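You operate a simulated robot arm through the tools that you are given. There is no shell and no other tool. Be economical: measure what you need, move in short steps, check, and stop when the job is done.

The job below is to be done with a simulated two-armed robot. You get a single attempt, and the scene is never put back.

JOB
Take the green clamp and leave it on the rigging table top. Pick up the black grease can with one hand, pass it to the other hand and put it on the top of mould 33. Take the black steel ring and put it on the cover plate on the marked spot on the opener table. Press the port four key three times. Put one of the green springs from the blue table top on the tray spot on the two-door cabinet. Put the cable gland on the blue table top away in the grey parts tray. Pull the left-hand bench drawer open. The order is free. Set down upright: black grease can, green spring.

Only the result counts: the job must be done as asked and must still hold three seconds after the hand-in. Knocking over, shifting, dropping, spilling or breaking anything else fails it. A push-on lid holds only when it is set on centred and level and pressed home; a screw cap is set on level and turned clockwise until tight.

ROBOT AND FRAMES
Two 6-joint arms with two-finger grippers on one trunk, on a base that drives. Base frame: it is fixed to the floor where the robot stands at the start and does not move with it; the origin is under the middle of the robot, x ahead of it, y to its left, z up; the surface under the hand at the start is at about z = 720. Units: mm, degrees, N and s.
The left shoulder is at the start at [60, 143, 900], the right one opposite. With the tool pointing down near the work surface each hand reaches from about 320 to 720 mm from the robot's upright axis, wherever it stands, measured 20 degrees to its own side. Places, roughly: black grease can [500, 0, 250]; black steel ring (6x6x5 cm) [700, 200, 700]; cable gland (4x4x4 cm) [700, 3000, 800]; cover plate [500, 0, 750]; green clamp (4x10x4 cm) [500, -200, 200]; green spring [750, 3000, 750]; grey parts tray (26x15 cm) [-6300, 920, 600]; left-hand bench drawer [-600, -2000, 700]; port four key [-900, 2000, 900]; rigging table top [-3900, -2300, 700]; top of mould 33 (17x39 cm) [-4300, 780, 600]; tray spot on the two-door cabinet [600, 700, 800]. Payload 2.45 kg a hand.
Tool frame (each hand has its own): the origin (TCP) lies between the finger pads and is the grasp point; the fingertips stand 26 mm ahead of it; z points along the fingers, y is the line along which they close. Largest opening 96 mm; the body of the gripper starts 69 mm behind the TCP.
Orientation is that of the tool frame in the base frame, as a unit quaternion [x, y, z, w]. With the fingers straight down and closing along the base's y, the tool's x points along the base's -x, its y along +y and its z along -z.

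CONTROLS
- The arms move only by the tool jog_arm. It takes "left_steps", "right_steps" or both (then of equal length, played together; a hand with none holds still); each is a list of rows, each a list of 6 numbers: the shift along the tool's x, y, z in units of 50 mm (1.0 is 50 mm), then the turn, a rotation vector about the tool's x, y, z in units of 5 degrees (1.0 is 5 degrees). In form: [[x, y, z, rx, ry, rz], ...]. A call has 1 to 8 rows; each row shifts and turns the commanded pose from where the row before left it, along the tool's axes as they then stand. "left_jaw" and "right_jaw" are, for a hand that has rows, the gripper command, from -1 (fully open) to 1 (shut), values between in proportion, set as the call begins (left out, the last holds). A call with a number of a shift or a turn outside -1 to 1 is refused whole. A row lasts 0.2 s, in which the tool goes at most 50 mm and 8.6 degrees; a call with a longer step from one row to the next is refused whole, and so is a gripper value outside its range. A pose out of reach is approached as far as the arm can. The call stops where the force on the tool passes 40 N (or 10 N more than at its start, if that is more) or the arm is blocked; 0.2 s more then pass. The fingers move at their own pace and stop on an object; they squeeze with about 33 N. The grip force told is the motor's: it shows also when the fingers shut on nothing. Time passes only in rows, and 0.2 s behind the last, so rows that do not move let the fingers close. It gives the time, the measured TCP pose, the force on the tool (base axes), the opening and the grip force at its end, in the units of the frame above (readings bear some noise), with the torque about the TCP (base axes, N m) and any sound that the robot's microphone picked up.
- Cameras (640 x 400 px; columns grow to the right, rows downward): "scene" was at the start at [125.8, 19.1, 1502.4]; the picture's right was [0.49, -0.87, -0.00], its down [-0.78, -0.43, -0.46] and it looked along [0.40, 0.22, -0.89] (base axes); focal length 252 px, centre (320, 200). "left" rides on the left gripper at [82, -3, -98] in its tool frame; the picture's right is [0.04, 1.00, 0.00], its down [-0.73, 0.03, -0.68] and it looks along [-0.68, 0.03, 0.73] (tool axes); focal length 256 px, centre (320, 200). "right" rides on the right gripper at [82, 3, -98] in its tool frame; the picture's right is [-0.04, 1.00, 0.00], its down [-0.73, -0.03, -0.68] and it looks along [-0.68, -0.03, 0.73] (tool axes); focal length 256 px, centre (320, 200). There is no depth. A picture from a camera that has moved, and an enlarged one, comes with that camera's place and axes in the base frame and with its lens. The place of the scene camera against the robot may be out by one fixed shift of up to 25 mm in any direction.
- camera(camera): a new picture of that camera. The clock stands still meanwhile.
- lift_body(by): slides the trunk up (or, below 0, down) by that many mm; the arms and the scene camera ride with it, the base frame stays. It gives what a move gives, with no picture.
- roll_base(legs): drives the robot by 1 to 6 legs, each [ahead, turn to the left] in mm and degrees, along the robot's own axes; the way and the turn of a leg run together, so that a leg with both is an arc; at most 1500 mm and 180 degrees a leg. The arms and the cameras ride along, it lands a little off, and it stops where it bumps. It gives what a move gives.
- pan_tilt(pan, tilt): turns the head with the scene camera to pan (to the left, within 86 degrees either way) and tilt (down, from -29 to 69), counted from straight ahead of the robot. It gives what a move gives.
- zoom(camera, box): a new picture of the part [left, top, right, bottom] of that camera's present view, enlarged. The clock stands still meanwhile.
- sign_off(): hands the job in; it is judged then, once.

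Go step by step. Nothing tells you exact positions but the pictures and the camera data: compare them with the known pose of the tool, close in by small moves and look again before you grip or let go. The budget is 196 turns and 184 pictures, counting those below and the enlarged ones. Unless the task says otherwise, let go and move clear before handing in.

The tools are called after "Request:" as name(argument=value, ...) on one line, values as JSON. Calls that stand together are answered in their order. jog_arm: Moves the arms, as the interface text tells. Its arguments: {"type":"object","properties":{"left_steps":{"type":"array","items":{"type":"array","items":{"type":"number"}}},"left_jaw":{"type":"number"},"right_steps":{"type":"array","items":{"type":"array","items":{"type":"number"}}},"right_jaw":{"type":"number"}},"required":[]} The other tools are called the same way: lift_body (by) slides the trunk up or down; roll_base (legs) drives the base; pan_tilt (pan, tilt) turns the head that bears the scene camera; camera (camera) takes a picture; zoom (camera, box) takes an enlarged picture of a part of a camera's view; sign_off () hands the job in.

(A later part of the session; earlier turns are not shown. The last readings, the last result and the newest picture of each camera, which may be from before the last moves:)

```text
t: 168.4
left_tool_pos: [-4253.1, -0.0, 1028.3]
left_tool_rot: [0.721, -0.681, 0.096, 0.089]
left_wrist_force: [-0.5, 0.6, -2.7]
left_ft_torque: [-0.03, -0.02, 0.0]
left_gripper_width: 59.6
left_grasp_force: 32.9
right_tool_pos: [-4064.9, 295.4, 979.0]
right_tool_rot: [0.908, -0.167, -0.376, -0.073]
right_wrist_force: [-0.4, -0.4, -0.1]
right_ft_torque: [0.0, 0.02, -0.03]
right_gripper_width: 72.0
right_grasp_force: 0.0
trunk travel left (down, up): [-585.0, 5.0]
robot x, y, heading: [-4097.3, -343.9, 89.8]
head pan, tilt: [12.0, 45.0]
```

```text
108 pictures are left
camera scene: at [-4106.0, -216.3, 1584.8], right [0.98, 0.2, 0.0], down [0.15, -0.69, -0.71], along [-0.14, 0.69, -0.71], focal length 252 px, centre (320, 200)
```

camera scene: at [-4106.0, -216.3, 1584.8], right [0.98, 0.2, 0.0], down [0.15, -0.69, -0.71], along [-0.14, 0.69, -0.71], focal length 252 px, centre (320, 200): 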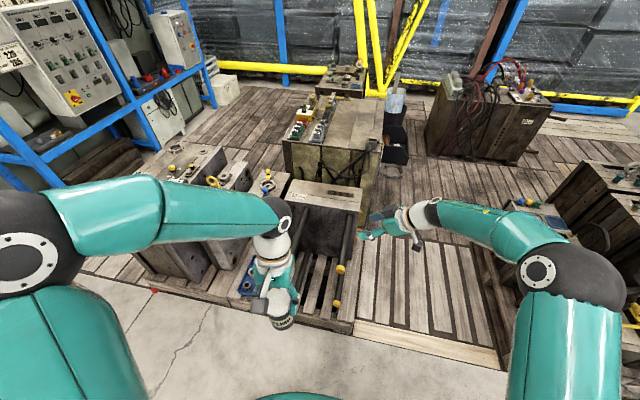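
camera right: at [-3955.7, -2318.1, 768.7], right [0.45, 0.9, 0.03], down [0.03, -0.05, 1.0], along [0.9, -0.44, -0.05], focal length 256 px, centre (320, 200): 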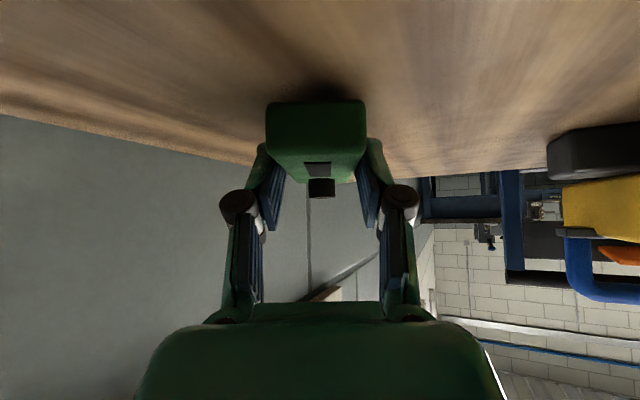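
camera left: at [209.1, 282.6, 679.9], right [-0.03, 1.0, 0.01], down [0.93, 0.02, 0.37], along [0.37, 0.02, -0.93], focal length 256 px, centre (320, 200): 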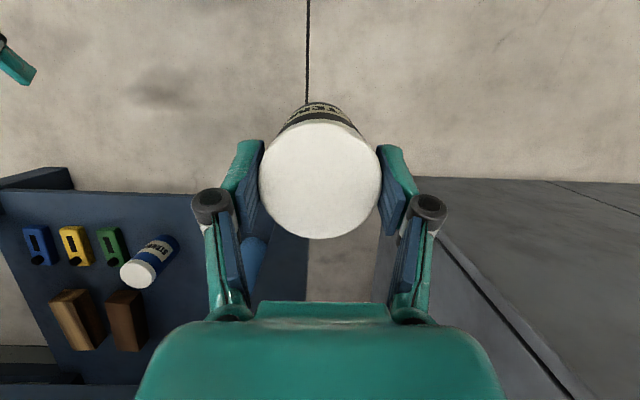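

Request:
roll_base(legs=[[270, 0], [60, 0], [60, 0]])

Request:
camera(camera="scene")

Request:
camera(camera="left")

```text
t: 171.6
left_tool_pos: [-4253.6, 355.4, 1030.9]
left_tool_rot: [0.72, -0.682, 0.095, 0.089]
left_wrist_force: [0.4, -0.9, -2.9]
left_ft_torque: [0.01, 0.0, -0.04]
left_gripper_width: 59.7
left_grasp_force: 33.4
right_tool_pos: [-4065.0, 650.7, 981.1]
right_tool_rot: [0.908, -0.167, -0.377, -0.074]
right_wrist_force: [0.2, -0.4, 0.4]
right_ft_torque: [0.04, -0.01, -0.04]
right_gripper_width: 71.7
right_grasp_force: 0.0
trunk travel left (down, up): [-585.0, 5.0]
robot x, y, heading: [-4100.2, 17.1, 89.9]
head pan, tilt: [12.0, 45.0]
stopped in leg 3: the robot was blocked; the commanded pose is now the measured one
```

```text
107 pictures are left
camera scene: at [-4105.9, 137.7, 1585.3], right [0.98, 0.21, 0.0], down [0.15, -0.69, -0.71], along [-0.14, 0.69, -0.71], focal length 252 px, centre (320, 200)
```

scene: 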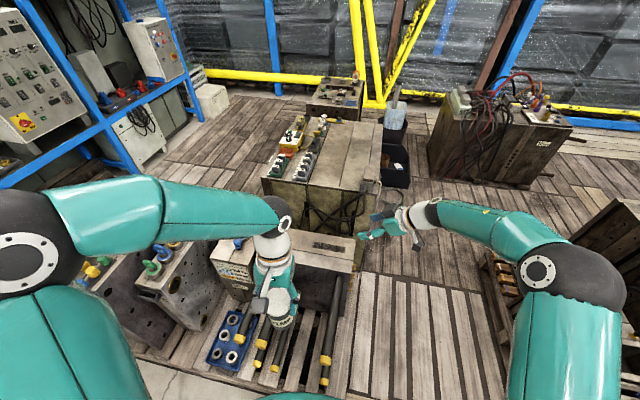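

```text
106 pictures are left
camera left: at [-4246.2, 302.2, 1146.4], right [-1.0, -0.09, 0.01], down [-0.08, 0.88, 0.47], along [-0.05, 0.46, -0.89], focal length 256 px, centre (320, 200)
```

left: 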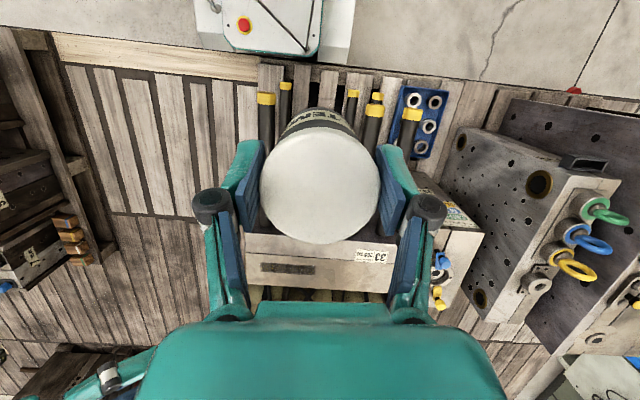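

The base can stand at y ≈ 17, so the can must be set about 700 mm ahead — with the hand tilted backward it is out of reach. I turn the left hand about the vertical so its tilt helps, and draw the right arm back out of the way.

Request:
jog_arm(left_steps=[[0, 0, 0, 0.259, 0, -0.96], [0, 0, 0, 0.259, 0, -0.96], [0, 0, 0, 0.259, 0, -0.96], [0, 0, 0, 0.259, 0, -0.96], [0, 0, 0, 0.259, 0, -0.96], [0, 0, 0, 0.259, 0, -0.96], [0, 0, 0, 0.259, 0, -0.96], [0, 0, 0, 0.259, 0, -0.96]], right_steps=[[0.43, 0.4, -0.43, 0, 0, 0], [0.43, 0.4, -0.43, 0, 0, 0], [0.43, 0.4, -0.43, 0, 0, 0], [0.43, 0.4, -0.43, 0, 0, 0], [0.43, 0.4, -0.43, 0, 0, 0], [0.43, 0.4, -0.43, 0, 0, 0], [0, 0, 0, 0, 0, 0], [0, 0, 0, 0, 0, 0]])

Request:
jog_arm(left_steps=[[0, 0, 0, 0.259, 0, -0.96], [0, 0, 0, 0.259, 0, -0.96], [0, 0, 0, 0.259, 0, -0.96], [0, 0, 0, 0.259, 0, -0.96], [0, 0, 0, 0.259, 0, -0.96], [0, 0, 0, 0.259, 0, -0.96], [0, 0, 0, 0.259, 0, -0.96], [0, 0, 0, 0.259, 0, -0.96]])

Request:
camera(camera="scene")

```text
t: 173.4
left_tool_pos: [-4251.9, 358.3, 1030.2]
left_tool_rot: [0.909, -0.394, 0.122, 0.052]
left_wrist_force: [0.0, -0.5, -2.9]
left_ft_torque: [0.02, 0.02, 0.01]
left_gripper_width: 59.6
left_grasp_force: 32.9
right_tool_pos: [-3937.2, 474.9, 975.9]
right_tool_rot: [0.909, -0.167, -0.376, -0.072]
right_wrist_force: [1.0, 0.2, 0.7]
right_ft_torque: [0.03, 0.01, 0.0]
right_gripper_width: 72.0
right_grasp_force: 0.0
trunk travel left (down, up): [-585.0, 5.0]
robot x, y, heading: [-4101.0, 17.1, 89.9]
head pan, tilt: [12.0, 45.0]
```

```text
t: 175.2
left_tool_pos: [-4253.6, 359.3, 1028.3]
left_tool_rot: [0.989, -0.061, 0.133, 0.008]
left_wrist_force: [0.3, -0.4, -2.5]
left_ft_torque: [0.02, -0.01, 0.0]
left_gripper_width: 59.4
left_grasp_force: 33.6
right_tool_pos: [-3936.2, 475.6, 976.2]
right_tool_rot: [0.908, -0.168, -0.377, -0.073]
right_wrist_force: [1.0, -0.1, 0.2]
right_ft_torque: [-0.01, 0.03, 0.03]
right_gripper_width: 71.9
right_grasp_force: 0.0
trunk travel left (down, up): [-585.0, 5.0]
robot x, y, heading: [-4096.1, 12.7, 89.8]
head pan, tilt: [12.0, 45.0]
```

```text
105 pictures are left
camera scene: at [-4105.8, 141.8, 1584.8], right [0.98, 0.2, 0.0], down [0.14, -0.69, -0.71], along [-0.14, 0.69, -0.71], focal length 252 px, centre (320, 200)
```

scene: 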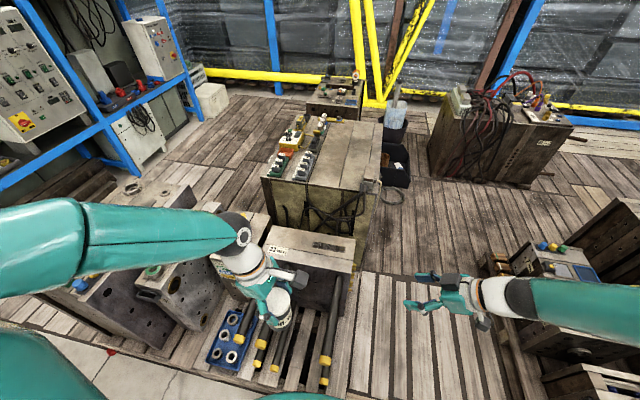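

Eighty degrees turned without trouble. I keep turning.

Request:
jog_arm(left_steps=[[0, 0, 0, 0.259, 0, -0.96], [0, 0, 0, 0.259, 0, -0.96], [0, 0, 0, 0.259, 0, -0.96], [0, 0, 0, 0.259, 0, -0.96], [0, 0, 0, 0.259, 0, -0.96], [0, 0, 0, 0.259, 0, -0.96], [0, 0, 0, 0.259, 0, -0.96], [0, 0, 0, 0.259, 0, -0.96]])

Request:
jog_arm(left_steps=[[0, 0, 0, 0.259, 0, -0.96], [0, 0, 0, 0.259, 0, -0.96], [0, 0, 0, 0.259, 0, -0.96], [0, 0, 0, 0.259, 0, -0.96], [0, 0, 0, 0.259, 0, -0.96], [0, 0, 0, 0.259, 0, -0.96], [0, 0, 0, 0.259, 0, -0.96], [0, 0, 0, 0.259, 0, -0.96]])

Request:
camera(camera="left")

```text
t: 177.0
left_tool_pos: [-4252.8, 358.7, 1029.4]
left_tool_rot: [0.952, 0.277, 0.127, -0.034]
left_wrist_force: [-0.4, 0.2, -2.0]
left_ft_torque: [0.04, -0.04, 0.02]
left_gripper_width: 59.5
left_grasp_force: 33.2
right_tool_pos: [-3937.0, 475.4, 976.6]
right_tool_rot: [0.908, -0.167, -0.376, -0.072]
right_wrist_force: [0.8, -0.9, 0.1]
right_ft_torque: [-0.01, 0.02, 0.0]
right_gripper_width: 71.8
right_grasp_force: 0.1
trunk travel left (down, up): [-585.0, 5.0]
robot x, y, heading: [-4100.6, 11.6, 89.8]
head pan, tilt: [12.0, 45.0]
```

```text
t: 178.8
left_tool_pos: [-4352.7, 367.1, 1052.0]
left_tool_rot: [0.802, 0.583, 0.111, -0.071]
left_wrist_force: [0.5, 0.1, -2.8]
left_ft_torque: [0.01, -0.01, 0.0]
left_gripper_width: 59.4
left_grasp_force: 33.4
left hand out of reach, approached as far as the arm can: row 4, 5, 6, 7, 8
right_tool_pos: [-3936.1, 475.3, 976.8]
right_tool_rot: [0.908, -0.167, -0.376, -0.072]
right_wrist_force: [-0.1, -0.6, -0.1]
right_ft_torque: [0.01, 0.01, 0.0]
right_gripper_width: 72.1
right_grasp_force: 0.1
trunk travel left (down, up): [-585.0, 5.0]
robot x, y, heading: [-4096.1, 9.1, 89.7]
head pan, tilt: [12.0, 45.0]
```

```text
104 pictures are left
camera left: at [-4339.7, 418.6, 1167.8], right [0.96, -0.27, 0.02], down [-0.25, -0.85, 0.46], along [-0.11, -0.45, -0.89], focal length 256 px, centre (320, 200)
```

left: 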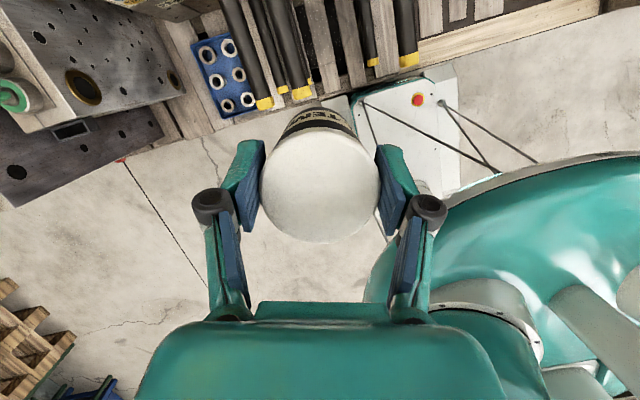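

The left hand is turned round (camera on the far side), can still upright. Now I reach forward and down toward the mould top.

Request:
jog_arm(left_steps=[[0.532, -0.129, 0.743, 0, 0, 0], [0.532, -0.129, 0.743, 0, 0, 0], [0.532, -0.129, 0.743, 0, 0, 0], [0.532, -0.129, 0.743, 0, 0, 0], [0.532, -0.129, 0.743, 0, 0, 0], [0.532, -0.129, 0.743, 0, 0, 0], [0.532, -0.129, 0.743, 0, 0, 0]])

Request:
camera(camera="left")

Request:
camera(camera="scene")

```text
t: 180.4
left_tool_pos: [-4363.2, 622.1, 863.2]
left_tool_rot: [0.801, 0.585, 0.107, -0.076]
left_wrist_force: [0.3, -0.2, -3.4]
left_ft_torque: [-0.04, -0.03, 0.02]
left_gripper_width: 59.4
left_grasp_force: 33.5
left hand out of reach, approached as far as the arm can: row 1, 2, 3, 4, 5
right_tool_pos: [-3936.4, 476.6, 975.4]
right_tool_rot: [0.909, -0.168, -0.376, -0.071]
right_wrist_force: [-0.1, 0.7, -0.7]
right_ft_torque: [-0.01, 0.01, -0.01]
right_gripper_width: 72.2
right_grasp_force: 0.1
trunk travel left (down, up): [-585.0, 5.0]
robot x, y, heading: [-4095.4, 11.3, 89.5]
head pan, tilt: [12.0, 45.0]
```

```text
103 pictures are left
camera left: at [-4349.6, 674.1, 978.9], right [0.96, -0.27, 0.01], down [-0.24, -0.85, 0.47], along [-0.11, -0.45, -0.88], focal length 256 px, centre (320, 200)
```

left: 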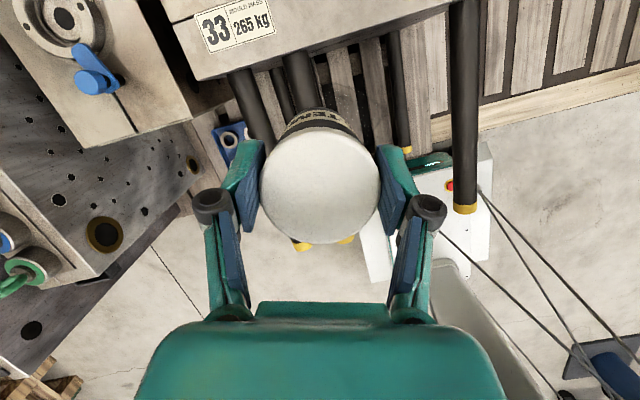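

```text
102 pictures are left
camera scene: at [-4105.9, 144.6, 1584.5], right [0.98, 0.21, 0.0], down [0.15, -0.69, -0.71], along [-0.14, 0.69, -0.71], focal length 252 px, centre (320, 200)
```

scene: 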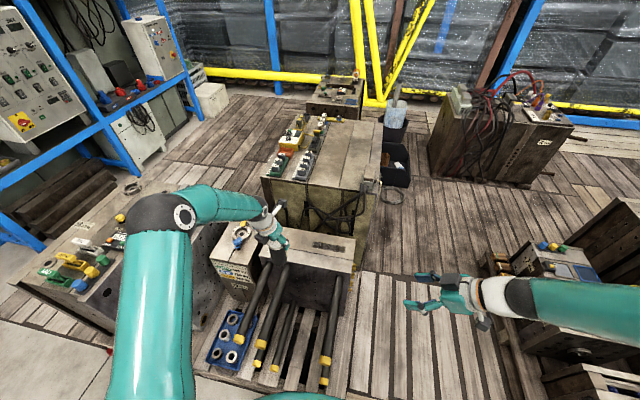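

The mould's front edge is near y ≈ 697. I move on to about [-4310, 742], with the can bottom still above the top.

Request:
jog_arm(left_steps=[[0.57, 0.06, 0.39, 0, 0, 0], [0.57, 0.06, 0.39, 0, 0, 0], [0.57, 0.06, 0.39, 0, 0, 0], [0.57, 0.06, 0.39, 0, 0, 0]])

Request:
camera(camera="left")

Request:
zoom(camera="scene", box=[180, 150, 400, 320])

```text
t: 181.4
left_tool_pos: [-4309.8, 742.2, 817.1]
left_tool_rot: [0.801, 0.585, 0.106, -0.074]
left_wrist_force: [0.1, -0.3, -2.1]
left_ft_torque: [-0.04, 0.0, -0.02]
left_gripper_width: 59.4
left_grasp_force: 33.2
right_tool_pos: [-3935.8, 476.9, 975.3]
right_tool_rot: [0.909, -0.167, -0.376, -0.071]
right_wrist_force: [-0.2, 0.8, -0.9]
right_ft_torque: [-0.06, -0.01, 0.03]
right_gripper_width: 72.1
right_grasp_force: 0.1
trunk travel left (down, up): [-585.0, 5.0]
robot x, y, heading: [-4097.3, 16.5, 89.9]
head pan, tilt: [12.0, 45.0]
```

```text
101 pictures are left
camera left: at [-4296.3, 794.0, 932.5], right [0.96, -0.27, 0.01], down [-0.24, -0.85, 0.47], along [-0.11, -0.46, -0.88], focal length 256 px, centre (320, 200)
```

left: 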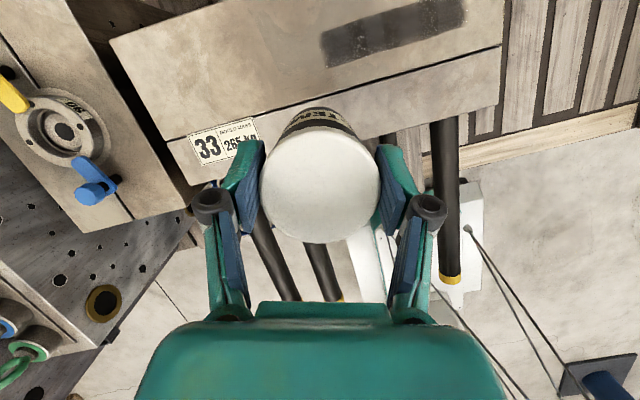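

```text
2.35 times, centred on (290, 235) of scene
camera zoom: at [-4105.3, 143.9, 1584.6], right [0.98, 0.21, 0.0], down [0.14, -0.69, -0.71], along [-0.15, 0.69, -0.71], focal length 593 px, centre (391, 118)
```

zoom: 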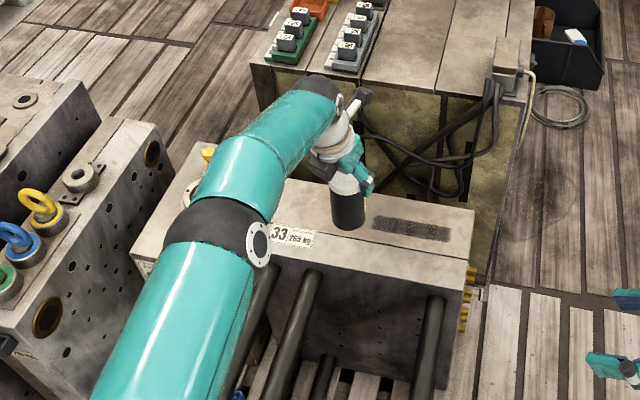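

The can is about 20 mm inside the front edge. I lower it 90 mm, then approach contact slowly.

Request:
jog_arm(left_steps=[[-0.157, -0.01, 0.58, 0, 0, 0], [-0.157, -0.01, 0.58, 0, 0, 0], [-0.157, -0.01, 0.58, 0, 0, 0]])

Request:
camera(camera="left")

Request:
zoom(camera="scene", box=[230, 180, 380, 300])

```text
t: 182.2
left_tool_pos: [-4309.3, 730.8, 728.2]
left_tool_rot: [0.801, 0.585, 0.106, -0.076]
left_wrist_force: [-0.6, 0.9, -2.5]
left_ft_torque: [-0.02, -0.03, -0.02]
left_gripper_width: 59.7
left_grasp_force: 32.9
left hand out of reach, approached as far as the arm can: row 2, 3
right_tool_pos: [-3936.5, 476.3, 976.4]
right_tool_rot: [0.909, -0.167, -0.376, -0.072]
right_wrist_force: [0.9, -0.2, -0.1]
right_ft_torque: [0.0, 0.05, 0.02]
right_gripper_width: 72.1
right_grasp_force: 0.2
trunk travel left (down, up): [-585.0, 5.0]
robot x, y, heading: [-4098.6, 11.8, 90.1]
head pan, tilt: [12.0, 45.0]
```

```text
99 pictures are left
camera left: at [-4296.2, 782.3, 845.8], right [0.96, -0.27, 0.01], down [-0.24, -0.85, 0.47], along [-0.11, -0.45, -0.88], focal length 256 px, centre (320, 200)
```

left: 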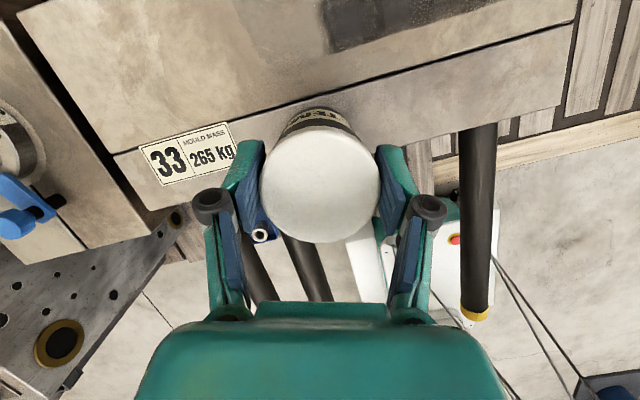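

```text
3.33 times, centred on (305, 240) of scene
camera zoom: at [-4105.6, 143.6, 1584.6], right [0.98, 0.21, 0.0], down [0.14, -0.69, -0.71], along [-0.14, 0.69, -0.71], focal length 840 px, centre (370, 67)
```

zoom: 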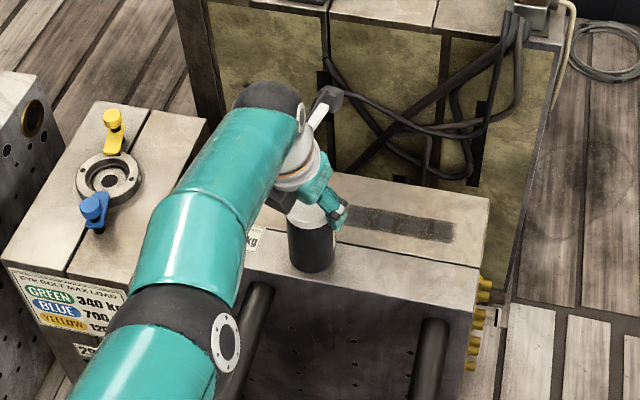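

The arm is at its reach limit when low. I raise the hand a bit relative to the shoulder and will lower with the trunk instead.

Request:
jog_arm(left_steps=[[0.2, 0, -0.57, 0, 0, 0], [0.25, 0, -0.57, 0, 0, 0], [0, 0, 0, 0, 0, 0]])

Request:
lift_body(by=-70)

```text
t: 183.0
left_tool_pos: [-4306.1, 740.4, 789.6]
left_tool_rot: [0.801, 0.585, 0.106, -0.073]
left_wrist_force: [0.0, -0.5, -1.4]
left_ft_torque: [0.01, 0.02, 0.0]
left_gripper_width: 59.9
left_grasp_force: 33.2
left hand out of reach, approached as far as the arm can: row 2
right_tool_pos: [-3936.4, 475.1, 976.4]
right_tool_rot: [0.909, -0.168, -0.375, -0.071]
right_wrist_force: [0.2, 0.2, -0.8]
right_ft_torque: [0.01, -0.01, 0.0]
right_gripper_width: 72.1
right_grasp_force: 0.1
trunk travel left (down, up): [-585.0, 5.0]
robot x, y, heading: [-4099.1, 13.8, 89.8]
head pan, tilt: [12.0, 45.0]
```

```text
t: 184.1
left_tool_pos: [-4306.2, 740.8, 721.7]
left_tool_rot: [0.801, 0.585, 0.105, -0.075]
left_wrist_force: [-0.6, -0.4, -2.8]
left_ft_torque: [0.02, 0.02, -0.02]
left_gripper_width: 59.5
left_grasp_force: 32.9
right_tool_pos: [-3936.2, 474.2, 905.6]
right_tool_rot: [0.908, -0.168, -0.377, -0.072]
right_wrist_force: [-0.8, -1.2, -1.2]
right_ft_torque: [-0.04, 0.02, -0.01]
right_gripper_width: 72.0
right_grasp_force: 0.0
trunk travel left (down, up): [-515.0, 75.0]
robot x, y, heading: [-4097.8, 12.7, 89.9]
head pan, tilt: [12.0, 45.0]
```

Request:
lift_body(by=-12)

Request:
camera(camera="left")

Request:
zoom(camera="scene", box=[230, 160, 380, 260])

```text
t: 184.7
left_tool_pos: [-4305.7, 740.6, 714.1]
left_tool_rot: [0.801, 0.584, 0.107, -0.078]
left_wrist_force: [-0.5, -1.5, 17.3]
left_ft_torque: [0.25, -0.1, 0.02]
left_gripper_width: 59.6
left_grasp_force: 33.0
right_tool_pos: [-3936.2, 473.6, 896.5]
right_tool_rot: [0.908, -0.168, -0.376, -0.073]
right_wrist_force: [1.1, -0.3, 0.6]
right_ft_torque: [-0.02, 0.0, -0.02]
right_gripper_width: 72.0
right_grasp_force: 0.0
trunk travel left (down, up): [-503.0, 87.0]
robot x, y, heading: [-4097.6, 17.0, 89.9]
head pan, tilt: [12.0, 45.0]
```

```text
97 pictures are left
camera left: at [-4293.3, 792.2, 830.6], right [0.96, -0.27, 0.01], down [-0.24, -0.85, 0.46], along [-0.11, -0.45, -0.89], focal length 256 px, centre (320, 200)
```

left: 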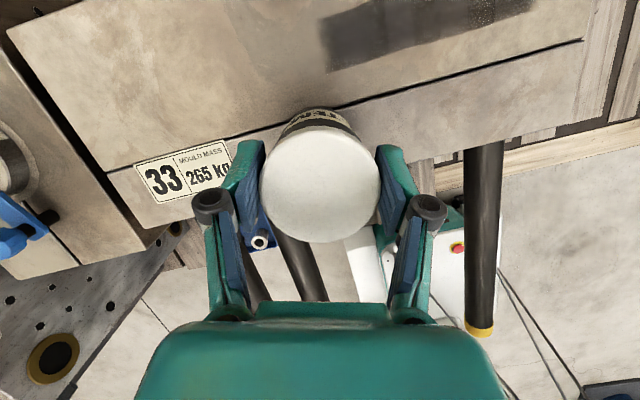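

```text
4.00 times, centred on (305, 210) of scene
camera zoom: at [-4105.3, 139.6, 1503.3], right [0.98, 0.21, 0.0], down [0.14, -0.69, -0.71], along [-0.15, 0.69, -0.71], focal length 1007 px, centre (380, 160)
```

zoom: 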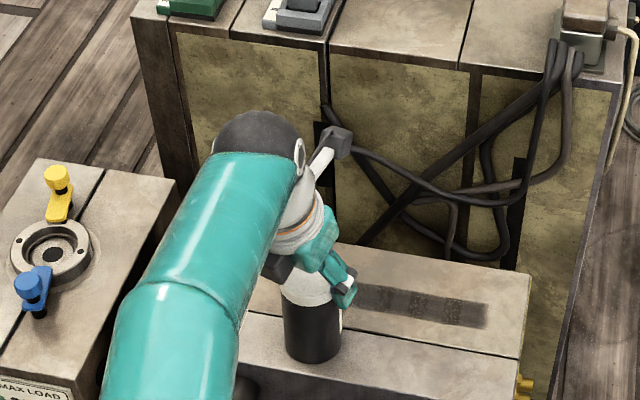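

Contact felt and the can stands on the mould top. I release and withdraw upward along the fingers.

Request:
jog_arm(left_steps=[[0, 0, 0, 0, 0, 0], [0, 0, 0, 0, 0, 0], [0, 0, -0.3, 0, 0, 0], [0, 0, -0.7, 0, 0, 0], [0, 0, -0.8, 0, 0, 0], [-0.3, 0, -0.8, 0, 0, 0], [-0.6, 0, -0.6, 0, 0, 0]], left_jaw=-0.8)

Request:
camera(camera="scene")

Request:
zoom(camera="scene", box=[230, 160, 380, 280])

```text
t: 186.3
left_tool_pos: [-4336.8, 745.0, 853.4]
left_tool_rot: [0.801, 0.585, 0.105, -0.074]
left_wrist_force: [-0.2, -0.4, -0.1]
left_ft_torque: [0.03, -0.01, 0.0]
left_gripper_width: 86.3
left_grasp_force: 0.1
left hand out of reach, approached as far as the arm can: row 3, 4, 5, 6, 7
right_tool_pos: [-3936.7, 475.5, 894.2]
right_tool_rot: [0.908, -0.168, -0.376, -0.072]
right_wrist_force: [-0.4, -0.3, 0.0]
right_ft_torque: [0.02, 0.02, 0.0]
right_gripper_width: 71.7
right_grasp_force: 0.0
trunk travel left (down, up): [-503.0, 87.0]
robot x, y, heading: [-4097.7, 15.6, 89.6]
head pan, tilt: [12.0, 45.0]
```

```text
95 pictures are left
camera scene: at [-4105.9, 141.9, 1502.7], right [0.98, 0.21, 0.0], down [0.15, -0.69, -0.71], along [-0.14, 0.69, -0.71], focal length 252 px, centre (320, 200)
```

scene: 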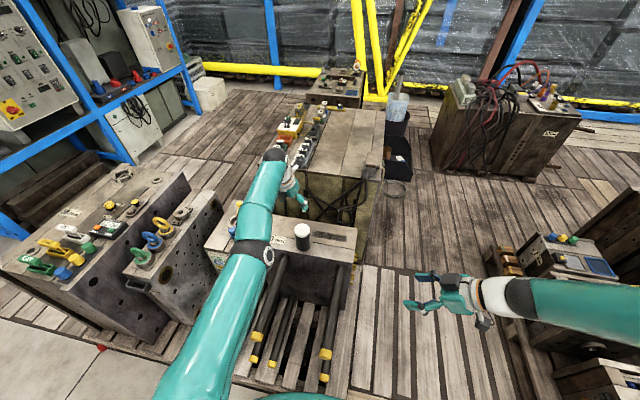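

```text
3.33 times, centred on (305, 220) of scene
camera zoom: at [-4105.9, 141.9, 1502.7], right [0.98, 0.21, 0.0], down [0.15, -0.69, -0.71], along [-0.14, 0.69, -0.71], focal length 840 px, centre (370, 133)
```

zoom: 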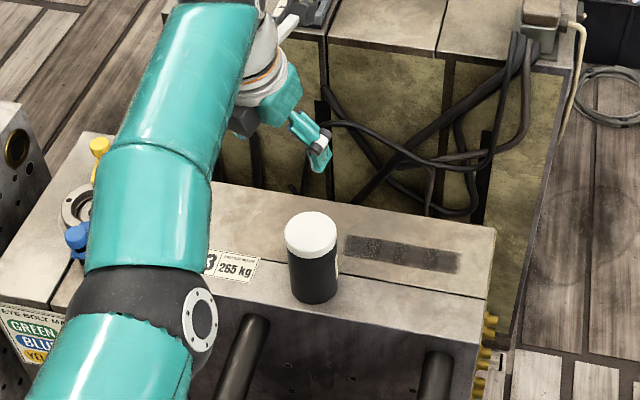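

The can stands upright on mould 33. I draw the left arm back and then unwind its wrist.

Request:
jog_arm(left_steps=[[-0.725, 0.257, -0.4, 0, 0, 0], [-0.725, 0.257, -0.4, 0, 0, 0], [-0.725, 0.257, -0.32, 0, 0, 0], [-0.725, 0.257, -0.32, 0, 0, 0], [-0.725, 0.257, -0.32, 0, 0, 0], [-0.725, 0.257, -0.32, 0, 0, 0], [-0.725, 0.257, -0.32, 0, 0, 0], [-0.725, 0.257, -0.32, 0, 0, 0]])

Request:
roll_base(legs=[[-700, 0], [-250, 0]])

Request:
jog_arm(left_steps=[[0, 0, 0, -0.259, 0, 0.96], [0, 0, 0, -0.259, 0, 0.96], [0, 0, 0, -0.259, 0, 0.96], [0, 0, 0, -0.259, 0, 0.96], [0, 0, 0, -0.259, 0, 0.96], [0, 0, 0, -0.259, 0, 0.96], [0, 0, 0, -0.259, 0, 0.96], [0, 0, 0, -0.259, 0, 0.96]])

Request:
jog_arm(left_steps=[[0, 0, 0, -0.259, 0, 0.96], [0, 0, 0, -0.259, 0, 0.96], [0, 0, 0, -0.259, 0, 0.96], [0, 0, 0, -0.259, 0, 0.96], [0, 0, 0, -0.259, 0, 0.96], [0, 0, 0, -0.259, 0, 0.96], [0, 0, 0, -0.259, 0, 0.96], [0, 0, 0, -0.259, 0, 0.96]])

```text
t: 188.1
left_tool_pos: [-4355.7, 738.3, 898.9]
left_tool_rot: [0.801, 0.584, 0.106, -0.074]
left_wrist_force: [-0.5, -0.9, 0.0]
left_ft_torque: [0.0, -0.02, 0.02]
left_gripper_width: 86.2
left_grasp_force: 0.1
left hand out of reach, approached as far as the arm can: row 1, 2, 3, 4, 5, 6, 7, 8
right_tool_pos: [-3936.9, 473.8, 893.8]
right_tool_rot: [0.908, -0.168, -0.376, -0.073]
right_wrist_force: [-0.2, -0.5, 0.2]
right_ft_torque: [-0.02, 0.0, -0.01]
right_gripper_width: 71.8
right_grasp_force: 0.2
trunk travel left (down, up): [-503.0, 87.0]
robot x, y, heading: [-4102.1, 13.2, 89.9]
head pan, tilt: [12.0, 45.0]
```

```text
t: 193.4
left_tool_pos: [-4359.0, -205.5, 898.5]
left_tool_rot: [0.802, 0.583, 0.106, -0.075]
left_wrist_force: [0.1, -0.1, 1.3]
left_ft_torque: [-0.01, 0.04, 0.03]
left_gripper_width: 86.5
left_grasp_force: 0.1
right_tool_pos: [-3942.9, -470.6, 894.9]
right_tool_rot: [0.908, -0.169, -0.377, -0.073]
right_wrist_force: [0.7, 0.3, -0.4]
right_ft_torque: [0.01, -0.01, -0.01]
right_gripper_width: 71.9
right_grasp_force: 0.1
trunk travel left (down, up): [-503.0, 87.0]
robot x, y, heading: [-4105.0, -930.5, 89.7]
head pan, tilt: [12.0, 45.0]
```

```text
t: 195.2
left_tool_pos: [-4354.8, -228.2, 895.6]
left_tool_rot: [0.953, 0.275, 0.126, -0.032]
left_wrist_force: [-0.5, 0.0, -0.7]
left_ft_torque: [-0.04, -0.03, -0.02]
left_gripper_width: 86.2
left_grasp_force: 0.1
left hand out of reach, approached as far as the arm can: row 2, 4, 6, 8
right_tool_pos: [-3941.5, -469.1, 894.7]
right_tool_rot: [0.908, -0.169, -0.376, -0.072]
right_wrist_force: [0.2, -1.3, -0.2]
right_ft_torque: [-0.01, 0.01, 0.02]
right_gripper_width: 71.9
right_grasp_force: 0.2
trunk travel left (down, up): [-503.0, 87.0]
robot x, y, heading: [-4107.3, -928.8, 89.7]
head pan, tilt: [12.0, 45.0]
```

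```text
t: 197.0
left_tool_pos: [-4347.0, -265.9, 891.0]
left_tool_rot: [0.989, -0.065, 0.132, 0.01]
left_wrist_force: [0.5, 0.2, 0.0]
left_ft_torque: [-0.01, 0.02, 0.03]
left_gripper_width: 86.4
left_grasp_force: 0.1
left hand out of reach, approached as far as the arm can: row 1, 2, 3, 4, 5, 6, 7
right_tool_pos: [-3941.3, -467.9, 894.6]
right_tool_rot: [0.908, -0.169, -0.376, -0.072]
right_wrist_force: [0.6, 0.6, -0.3]
right_ft_torque: [0.05, 0.02, 0.01]
right_gripper_width: 72.0
right_grasp_force: 0.0
trunk travel left (down, up): [-503.0, 87.0]
robot x, y, heading: [-4106.9, -930.6, 89.2]
head pan, tilt: [12.0, 45.0]
```

I continue unwinding while pulling the hand back.

Request:
jog_arm(left_steps=[[0, 0.8, 0, -0.259, 0, 0.96], [0, 0.8, 0, -0.259, 0, 0.96], [0, 0.8, 0, -0.259, 0, 0.96], [0, 0.8, 0, -0.259, 0, 0.96], [0.2, 0.5, 0, -0.259, 0, 0.96], [0.3, 0, 0, -0.259, 0, 0.96], [0.3, 0, 0, -0.259, 0, 0.96], [0, 0, 0, -0.259, 0, 0.96]])

Request:
jog_arm(left_steps=[[0, 0, 0, -0.259, 0, 0.96], [0, 0, 0, -0.259, 0, 0.96], [0, 0, 0, -0.259, 0, 0.96], [0, 0, 0, -0.259, 0, 0.96], [0, 0, 0, -0.259, 0, 0.96], [0, 0, 0, -0.259, 0, 0.96], [0, 0, 0, -0.259, 0, 0.96], [0, 0, 0, -0.259, 0, 0.96]])

```text
t: 198.8
left_tool_pos: [-4369.2, -459.6, 902.2]
left_tool_rot: [0.907, -0.398, 0.123, 0.055]
left_wrist_force: [0.2, 0.0, 0.3]
left_ft_torque: [-0.03, 0.01, -0.01]
left_gripper_width: 86.4
left_grasp_force: 0.1
right_tool_pos: [-3940.8, -469.5, 894.0]
right_tool_rot: [0.908, -0.17, -0.377, -0.074]
right_wrist_force: [-0.6, 0.0, 0.2]
right_ft_torque: [-0.01, -0.02, 0.02]
right_gripper_width: 72.0
right_grasp_force: 0.1
trunk travel left (down, up): [-503.0, 87.0]
robot x, y, heading: [-4102.1, -927.5, 89.8]
head pan, tilt: [12.0, 45.0]
```

```text
t: 200.6
left_tool_pos: [-4368.3, -460.1, 902.2]
left_tool_rot: [0.718, -0.683, 0.097, 0.091]
left_wrist_force: [-0.1, 0.3, -0.6]
left_ft_torque: [-0.01, 0.01, 0.0]
left_gripper_width: 86.6
left_grasp_force: 0.0
right_tool_pos: [-3941.7, -469.2, 894.3]
right_tool_rot: [0.908, -0.168, -0.377, -0.072]
right_wrist_force: [0.0, 0.0, -0.2]
right_ft_torque: [-0.02, 0.02, 0.01]
right_gripper_width: 71.7
right_grasp_force: 0.0
trunk travel left (down, up): [-503.0, 87.0]
robot x, y, heading: [-4108.0, -930.5, 89.6]
head pan, tilt: [12.0, 45.0]
```

Left is back to normal. I turn toward +x to go to the bench drawer, shaping the left hand to point forward with fingers closing vertically for the horizontal handle.

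Request:
roll_base(legs=[[0, -45], [0, -25]])

Request:
jog_arm(left_steps=[[0, 0, 0, 0, -1, 0], [0, 0, 0, 0, -1, 0], [0, 0, 0, 0, -1, 0], [0, 0, 0, 0.577, -0.577, -0.577], [0, 0, 0, 0.577, -0.577, -0.577], [0, 0, 0, 0.577, -0.577, -0.577], [0, 0, 0, 0.577, -0.577, -0.577], [0, 0, 0, 0.577, -0.577, -0.577]])

Request:
jog_arm(left_steps=[[0, 0, 0, 0.577, -0.577, -0.577], [0, 0, 0, 0.577, -0.577, -0.577], [0, 0, 0, 0.577, -0.577, -0.577], [0, 0, 0, 0.577, -0.577, -0.577], [0, 0, 0, 0.577, -0.577, -0.577], [0, 0, 0, 0.577, -0.577, -0.577], [0, 0, 0, 0.577, -0.577, -0.577], [0, 0, 0, 0.577, -0.577, -0.577]])

Request:
roll_base(legs=[[0, -20], [1500, 0], [1400, 0]])

Request:
pan_tilt(pan=-30, tilt=25)

Request:
camera(camera="scene")

```text
t: 204.6
left_tool_pos: [-3762.3, -510.5, 902.5]
left_tool_rot: [-0.212, 0.968, -0.028, -0.131]
left_wrist_force: [-0.1, 0.0, 0.3]
left_ft_torque: [0.0, 0.06, 0.01]
left_gripper_width: 86.1
left_grasp_force: 0.0
right_tool_pos: [-3611.4, -909.9, 894.3]
right_tool_rot: [0.656, -0.649, -0.273, -0.271]
right_wrist_force: [-0.4, -0.2, 0.2]
right_ft_torque: [0.02, -0.02, 0.03]
right_gripper_width: 72.1
right_grasp_force: 0.0
trunk travel left (down, up): [-503.0, 87.0]
robot x, y, heading: [-4124.3, -880.3, 19.4]
head pan, tilt: [12.0, 45.0]
stopped in leg 2: the robot was blocked; the commanded pose is now the measured one
```

```text
t: 206.4
left_tool_pos: [-3762.9, -509.6, 903.2]
left_tool_rot: [-0.331, 0.927, -0.097, 0.146]
left_wrist_force: [0.4, 0.4, 1.8]
left_ft_torque: [0.02, 0.02, 0.01]
left_gripper_width: 86.3
left_grasp_force: 0.0
right_tool_pos: [-3614.4, -908.5, 895.2]
right_tool_rot: [0.657, -0.649, -0.273, -0.27]
right_wrist_force: [-1.0, -0.5, -0.6]
right_ft_torque: [-0.01, 0.0, -0.04]
right_gripper_width: 72.2
right_grasp_force: 0.1
trunk travel left (down, up): [-503.0, 87.0]
robot x, y, heading: [-4123.9, -883.5, 19.3]
head pan, tilt: [12.0, 45.0]
```

```text
t: 208.2
left_tool_pos: [-3762.7, -518.4, 903.8]
left_tool_rot: [-0.459, 0.794, -0.234, 0.322]
left_wrist_force: [-0.3, 0.0, -0.7]
left_ft_torque: [-0.02, 0.02, -0.02]
left_gripper_width: 86.2
left_grasp_force: 0.2
left hand out of reach, approached as far as the arm can: row 4, 5, 6
right_tool_pos: [-3612.9, -909.8, 895.1]
right_tool_rot: [0.656, -0.649, -0.273, -0.271]
right_wrist_force: [0.1, -0.8, -0.4]
right_ft_torque: [0.01, 0.02, -0.01]
right_gripper_width: 72.1
right_grasp_force: 0.1
trunk travel left (down, up): [-503.0, 87.0]
robot x, y, heading: [-4121.1, -877.6, 19.4]
head pan, tilt: [12.0, 45.0]
```

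```text
t: 223.8
left_tool_pos: [-747.1, -649.1, 902.3]
left_tool_rot: [-0.325, 0.858, -0.282, 0.28]
left_wrist_force: [0.9, 0.4, 0.0]
left_ft_torque: [-0.01, -0.02, 0.02]
left_gripper_width: 86.5
left_grasp_force: 0.1
right_tool_pos: [-730.9, -1065.9, 895.4]
right_tool_rot: [-0.544, 0.747, 0.224, 0.311]
right_wrist_force: [-0.7, -0.2, 0.4]
right_ft_torque: [-0.03, -0.01, 0.03]
right_gripper_width: 72.2
right_grasp_force: 0.1
trunk travel left (down, up): [-503.0, 87.0]
robot x, y, heading: [-1203.2, -873.2, 1.1]
head pan, tilt: [12.0, 45.0]
```

```text
t: 224.8
left_tool_pos: [-747.3, -649.7, 904.9]
left_tool_rot: [-0.325, 0.858, -0.283, 0.28]
left_wrist_force: [0.2, 0.4, -0.7]
left_ft_torque: [0.05, 0.0, 0.03]
left_gripper_width: 86.7
left_grasp_force: 0.0
right_tool_pos: [-730.9, -1066.5, 895.8]
right_tool_rot: [-0.544, 0.747, 0.225, 0.311]
right_wrist_force: [-0.5, 0.4, 0.0]
right_ft_torque: [-0.01, -0.06, 0.01]
right_gripper_width: 72.2
right_grasp_force: 0.0
trunk travel left (down, up): [-503.0, 87.0]
robot x, y, heading: [-1202.2, -880.4, 1.1]
head pan, tilt: [-30.0, 25.0]
```

```text
93 pictures are left
camera scene: at [-1053.4, -934.2, 1533.3], right [-0.49, -0.87, 0.0], down [-0.37, 0.21, -0.91], along [0.79, -0.44, -0.42], focal length 252 px, centre (320, 200)
```

scene: 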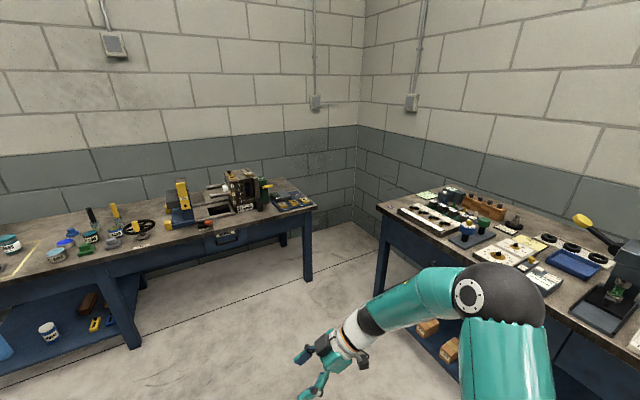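

I drive on to the drawer's x and turn to face the bench.

Request:
roll_base(legs=[[470, 0], [0, -65]])

Request:
roll_base(legs=[[0, -26]])

Request:
jog_arm(left_steps=[[0, 0, 0.3, 0.577, -0.577, -0.577], [0, 0, 0.3, 0.577, -0.577, -0.577], [0, 0, 0, 0.577, -0.577, -0.577], [0, 0, 0, 0.577, -0.577, -0.577], [0, 0, 0, 0.577, -0.577, -0.577], [0, 0, 0, 0.577, -0.577, -0.577], [0, 0, 0, 0.577, -0.577, -0.577], [0, 0, 0, 0.577, -0.577, -0.577]])

Request:
pan_tilt(pan=15, tilt=40)

Request:
camera(camera="scene")

```text
t: 229.4
left_tool_pos: [-239.0, -880.4, 904.2]
left_tool_rot: [-0.116, 0.911, -0.339, 0.206]
left_wrist_force: [0.2, -0.2, 0.6]
left_ft_torque: [0.02, -0.02, 0.02]
left_gripper_width: 86.3
left_grasp_force: 0.0
right_tool_pos: [-414.2, -1258.0, 897.2]
right_tool_rot: [-0.355, 0.852, 0.146, 0.357]
right_wrist_force: [-0.5, -0.2, -0.2]
right_ft_torque: [0.01, 0.01, -0.02]
right_gripper_width: 72.2
right_grasp_force: 0.1
trunk travel left (down, up): [-503.0, 87.0]
robot x, y, heading: [-753.1, -882.4, -18.6]
head pan, tilt: [-30.0, 25.0]
stopped in leg 2: the robot was blocked; the commanded pose is now the measured one
```

```text
t: 230.2
left_tool_pos: [-239.0, -886.8, 904.3]
left_tool_rot: [-0.111, 0.912, -0.341, 0.201]
left_wrist_force: [0.0, -0.3, 0.2]
left_ft_torque: [0.0, -0.01, 0.04]
left_gripper_width: 86.4
left_grasp_force: 0.1
right_tool_pos: [-420.1, -1263.3, 898.5]
right_tool_rot: [-0.349, 0.855, 0.142, 0.356]
right_wrist_force: [0.4, 0.7, 0.1]
right_ft_torque: [0.0, 0.01, -0.02]
right_gripper_width: 72.3
right_grasp_force: 0.0
trunk travel left (down, up): [-503.0, 87.0]
robot x, y, heading: [-752.9, -878.9, -19.0]
head pan, tilt: [-30.0, 25.0]
stopped in leg 1: the robot was blocked; the commanded pose is now the measured one
```

```text
t: 232.0
left_tool_pos: [-223.3, -905.5, 884.1]
left_tool_rot: [-0.31, 0.727, -0.519, 0.326]
left_wrist_force: [-0.6, 0.4, 0.3]
left_ft_torque: [0.0, 0.01, -0.03]
left_gripper_width: 86.7
left_grasp_force: 0.2
right_tool_pos: [-419.4, -1262.9, 898.4]
right_tool_rot: [-0.349, 0.855, 0.143, 0.357]
right_wrist_force: [-0.7, 0.0, 0.6]
right_ft_torque: [0.01, -0.01, 0.0]
right_gripper_width: 71.9
right_grasp_force: 0.1
trunk travel left (down, up): [-503.0, 87.0]
robot x, y, heading: [-754.8, -881.3, -18.6]
head pan, tilt: [-30.0, 25.0]
```

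```text
t: 233.2
left_tool_pos: [-224.4, -903.9, 885.5]
left_tool_rot: [-0.31, 0.727, -0.519, 0.325]
left_wrist_force: [0.7, 0.3, 0.9]
left_ft_torque: [-0.01, 0.02, -0.01]
left_gripper_width: 86.5
left_grasp_force: 0.1
right_tool_pos: [-418.7, -1263.6, 897.8]
right_tool_rot: [-0.348, 0.855, 0.143, 0.357]
right_wrist_force: [-0.8, 0.6, 1.1]
right_ft_torque: [0.01, -0.05, 0.01]
right_gripper_width: 72.3
right_grasp_force: 0.1
trunk travel left (down, up): [-503.0, 87.0]
robot x, y, heading: [-753.3, -874.0, -18.9]
head pan, tilt: [15.0, 40.0]
```

```text
92 pictures are left
camera scene: at [-600.0, -916.9, 1510.0], right [-0.06, -1.0, 0.0], down [-0.64, 0.04, -0.77], along [0.76, -0.05, -0.64], focal length 252 px, centre (320, 200)
```

scene: 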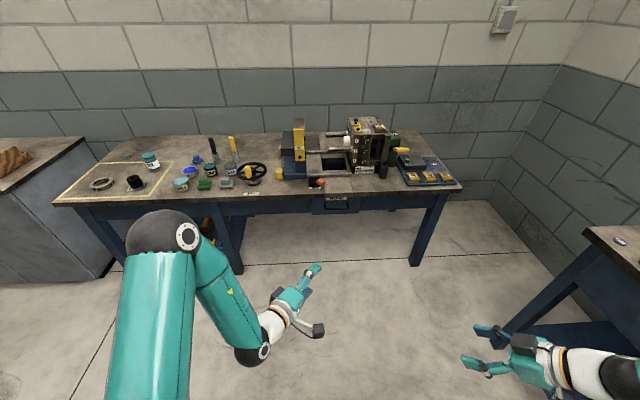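

The turn is blocked here; the black bin may be near. I look to the left rear.

Request:
pan_tilt(pan=86, tilt=55)

Request:
camera(camera="scene")

Request:
pan_tilt(pan=-86, tilt=55)

Request:
camera(camera="scene")

```text
t: 234.6
left_tool_pos: [-224.4, -904.6, 884.0]
left_tool_rot: [-0.31, 0.727, -0.519, 0.325]
left_wrist_force: [-0.1, 0.9, 0.0]
left_ft_torque: [0.0, -0.01, -0.04]
left_gripper_width: 86.5
left_grasp_force: 0.0
right_tool_pos: [-419.7, -1263.9, 897.8]
right_tool_rot: [-0.35, 0.854, 0.143, 0.357]
right_wrist_force: [0.3, 1.5, 0.2]
right_ft_torque: [-0.01, -0.01, -0.01]
right_gripper_width: 71.6
right_grasp_force: 0.1
trunk travel left (down, up): [-503.0, 87.0]
robot x, y, heading: [-752.3, -879.1, -18.6]
head pan, tilt: [85.9, 55.0]
```

```text
91 pictures are left
camera scene: at [-657.0, -844.9, 1489.4], right [0.92, -0.39, 0.0], down [-0.32, -0.76, -0.57], along [0.22, 0.53, -0.82], focal length 252 px, centre (320, 200)
```

scene: 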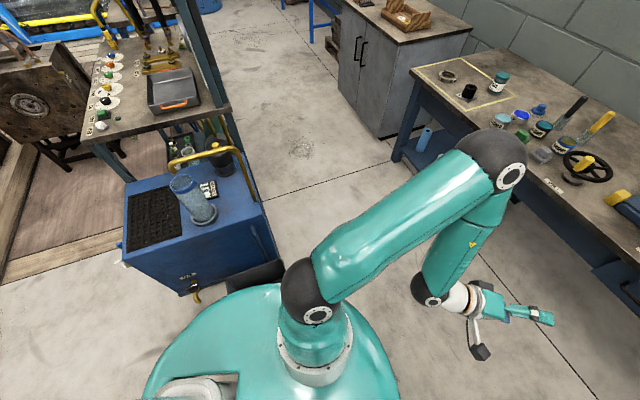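

```text
t: 237.2
left_tool_pos: [-225.0, -903.2, 885.0]
left_tool_rot: [-0.31, 0.728, -0.518, 0.325]
left_wrist_force: [0.0, -0.4, -0.1]
left_ft_torque: [-0.03, 0.01, -0.02]
left_gripper_width: 86.6
left_grasp_force: 0.0
right_tool_pos: [-418.8, -1263.2, 897.7]
right_tool_rot: [-0.349, 0.855, 0.143, 0.356]
right_wrist_force: [0.5, 0.3, 0.2]
right_ft_torque: [0.03, -0.01, -0.01]
right_gripper_width: 72.0
right_grasp_force: 0.1
trunk travel left (down, up): [-503.0, 87.0]
robot x, y, heading: [-755.0, -878.9, -18.8]
head pan, tilt: [-85.9, 55.0]
```

```text
90 pictures are left
camera scene: at [-703.1, -981.2, 1489.4], right [-0.97, 0.25, 0.0], down [0.21, 0.79, -0.57], along [-0.14, -0.55, -0.82], focal length 252 px, centre (320, 200)
```

scene: 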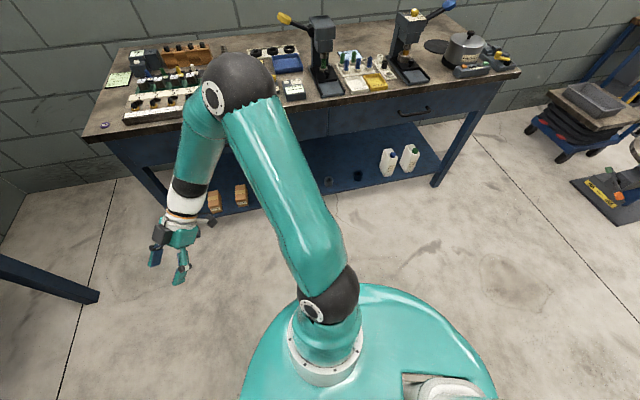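

I'm up against the bin with the base rear. I drive ahead clear of it, then turn in stages and approach the bench.

Request:
roll_base(legs=[[180, 0], [0, -45]])

Request:
roll_base(legs=[[0, -43], [350, 0], [0, 16]])

Request:
pan_tilt(pan=0, tilt=35)

Request:
camera(camera="scene")

Request:
camera(camera="left")

```text
t: 241.1
left_tool_pos: [-227.9, -1337.6, 882.7]
left_tool_rot: [0.011, 0.787, -0.612, 0.084]
left_wrist_force: [-0.1, 0.4, -0.3]
left_ft_torque: [0.0, 0.0, 0.02]
left_gripper_width: 86.4
left_grasp_force: 0.0
right_tool_pos: [-626.8, -1446.6, 897.2]
right_tool_rot: [0.017, 0.923, -0.008, 0.384]
right_wrist_force: [0.2, -0.6, -0.1]
right_ft_torque: [0.03, -0.02, 0.05]
right_gripper_width: 72.0
right_grasp_force: 0.1
trunk travel left (down, up): [-503.0, 87.0]
robot x, y, heading: [-549.7, -925.9, -64.8]
head pan, tilt: [-85.9, 55.0]
```

```text
t: 246.6
left_tool_pos: [-557.5, -1763.3, 881.6]
left_tool_rot: [0.198, 0.76, -0.615, -0.066]
left_wrist_force: [0.0, 0.0, 0.2]
left_ft_torque: [-0.04, -0.03, -0.01]
left_gripper_width: 86.5
left_grasp_force: 0.0
right_tool_pos: [-963.6, -1678.6, 899.3]
right_tool_rot: [0.233, 0.893, -0.099, 0.371]
right_wrist_force: [0.4, 0.8, 0.4]
right_ft_torque: [-0.01, -0.02, -0.01]
right_gripper_width: 72.2
right_grasp_force: 0.0
trunk travel left (down, up): [-503.0, 87.0]
robot x, y, heading: [-648.4, -1254.9, -92.3]
head pan, tilt: [-85.9, 55.0]
```

```text
t: 248.2
left_tool_pos: [-556.9, -1763.4, 883.0]
left_tool_rot: [0.198, 0.76, -0.615, -0.067]
left_wrist_force: [0.2, 1.0, 0.2]
left_ft_torque: [0.0, 0.01, 0.01]
left_gripper_width: 86.5
left_grasp_force: 0.2
right_tool_pos: [-963.2, -1677.9, 898.4]
right_tool_rot: [0.232, 0.893, -0.099, 0.371]
right_wrist_force: [0.5, 0.7, 0.4]
right_ft_torque: [0.02, -0.01, 0.0]
right_gripper_width: 71.9
right_grasp_force: 0.2
trunk travel left (down, up): [-503.0, 87.0]
robot x, y, heading: [-648.6, -1252.6, -92.3]
head pan, tilt: [0.0, 35.0]
```

```text
89 pictures are left
camera scene: at [-646.9, -1412.7, 1517.6], right [-1.0, 0.04, 0.0], down [0.02, 0.57, -0.82], along [-0.03, -0.82, -0.57], focal length 252 px, centre (320, 200)
```

scene: 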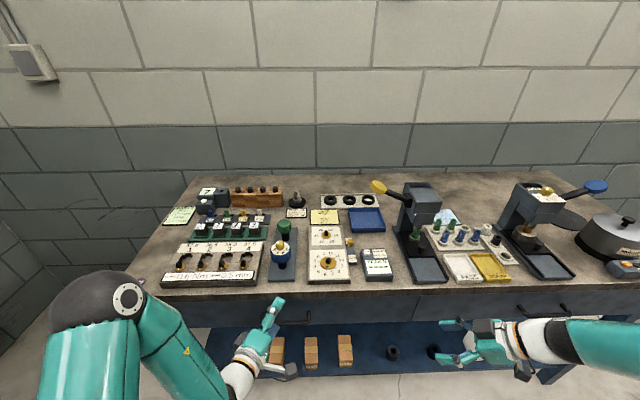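

```text
88 pictures are left
camera left: at [-597.9, -1643.6, 897.0], right [0.18, 0.18, -0.97], down [0.91, 0.34, 0.23], along [0.37, -0.92, -0.1], focal length 256 px, centre (320, 200)
```

left: 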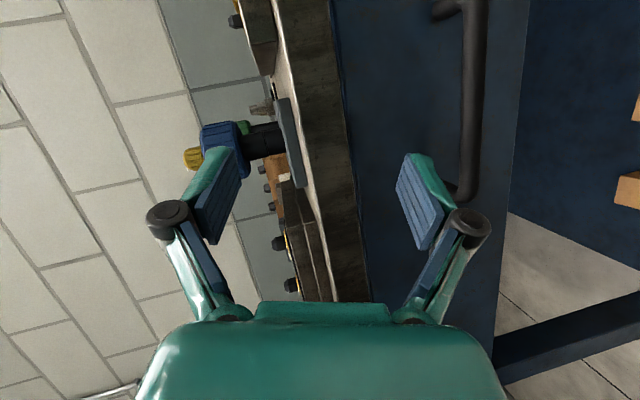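

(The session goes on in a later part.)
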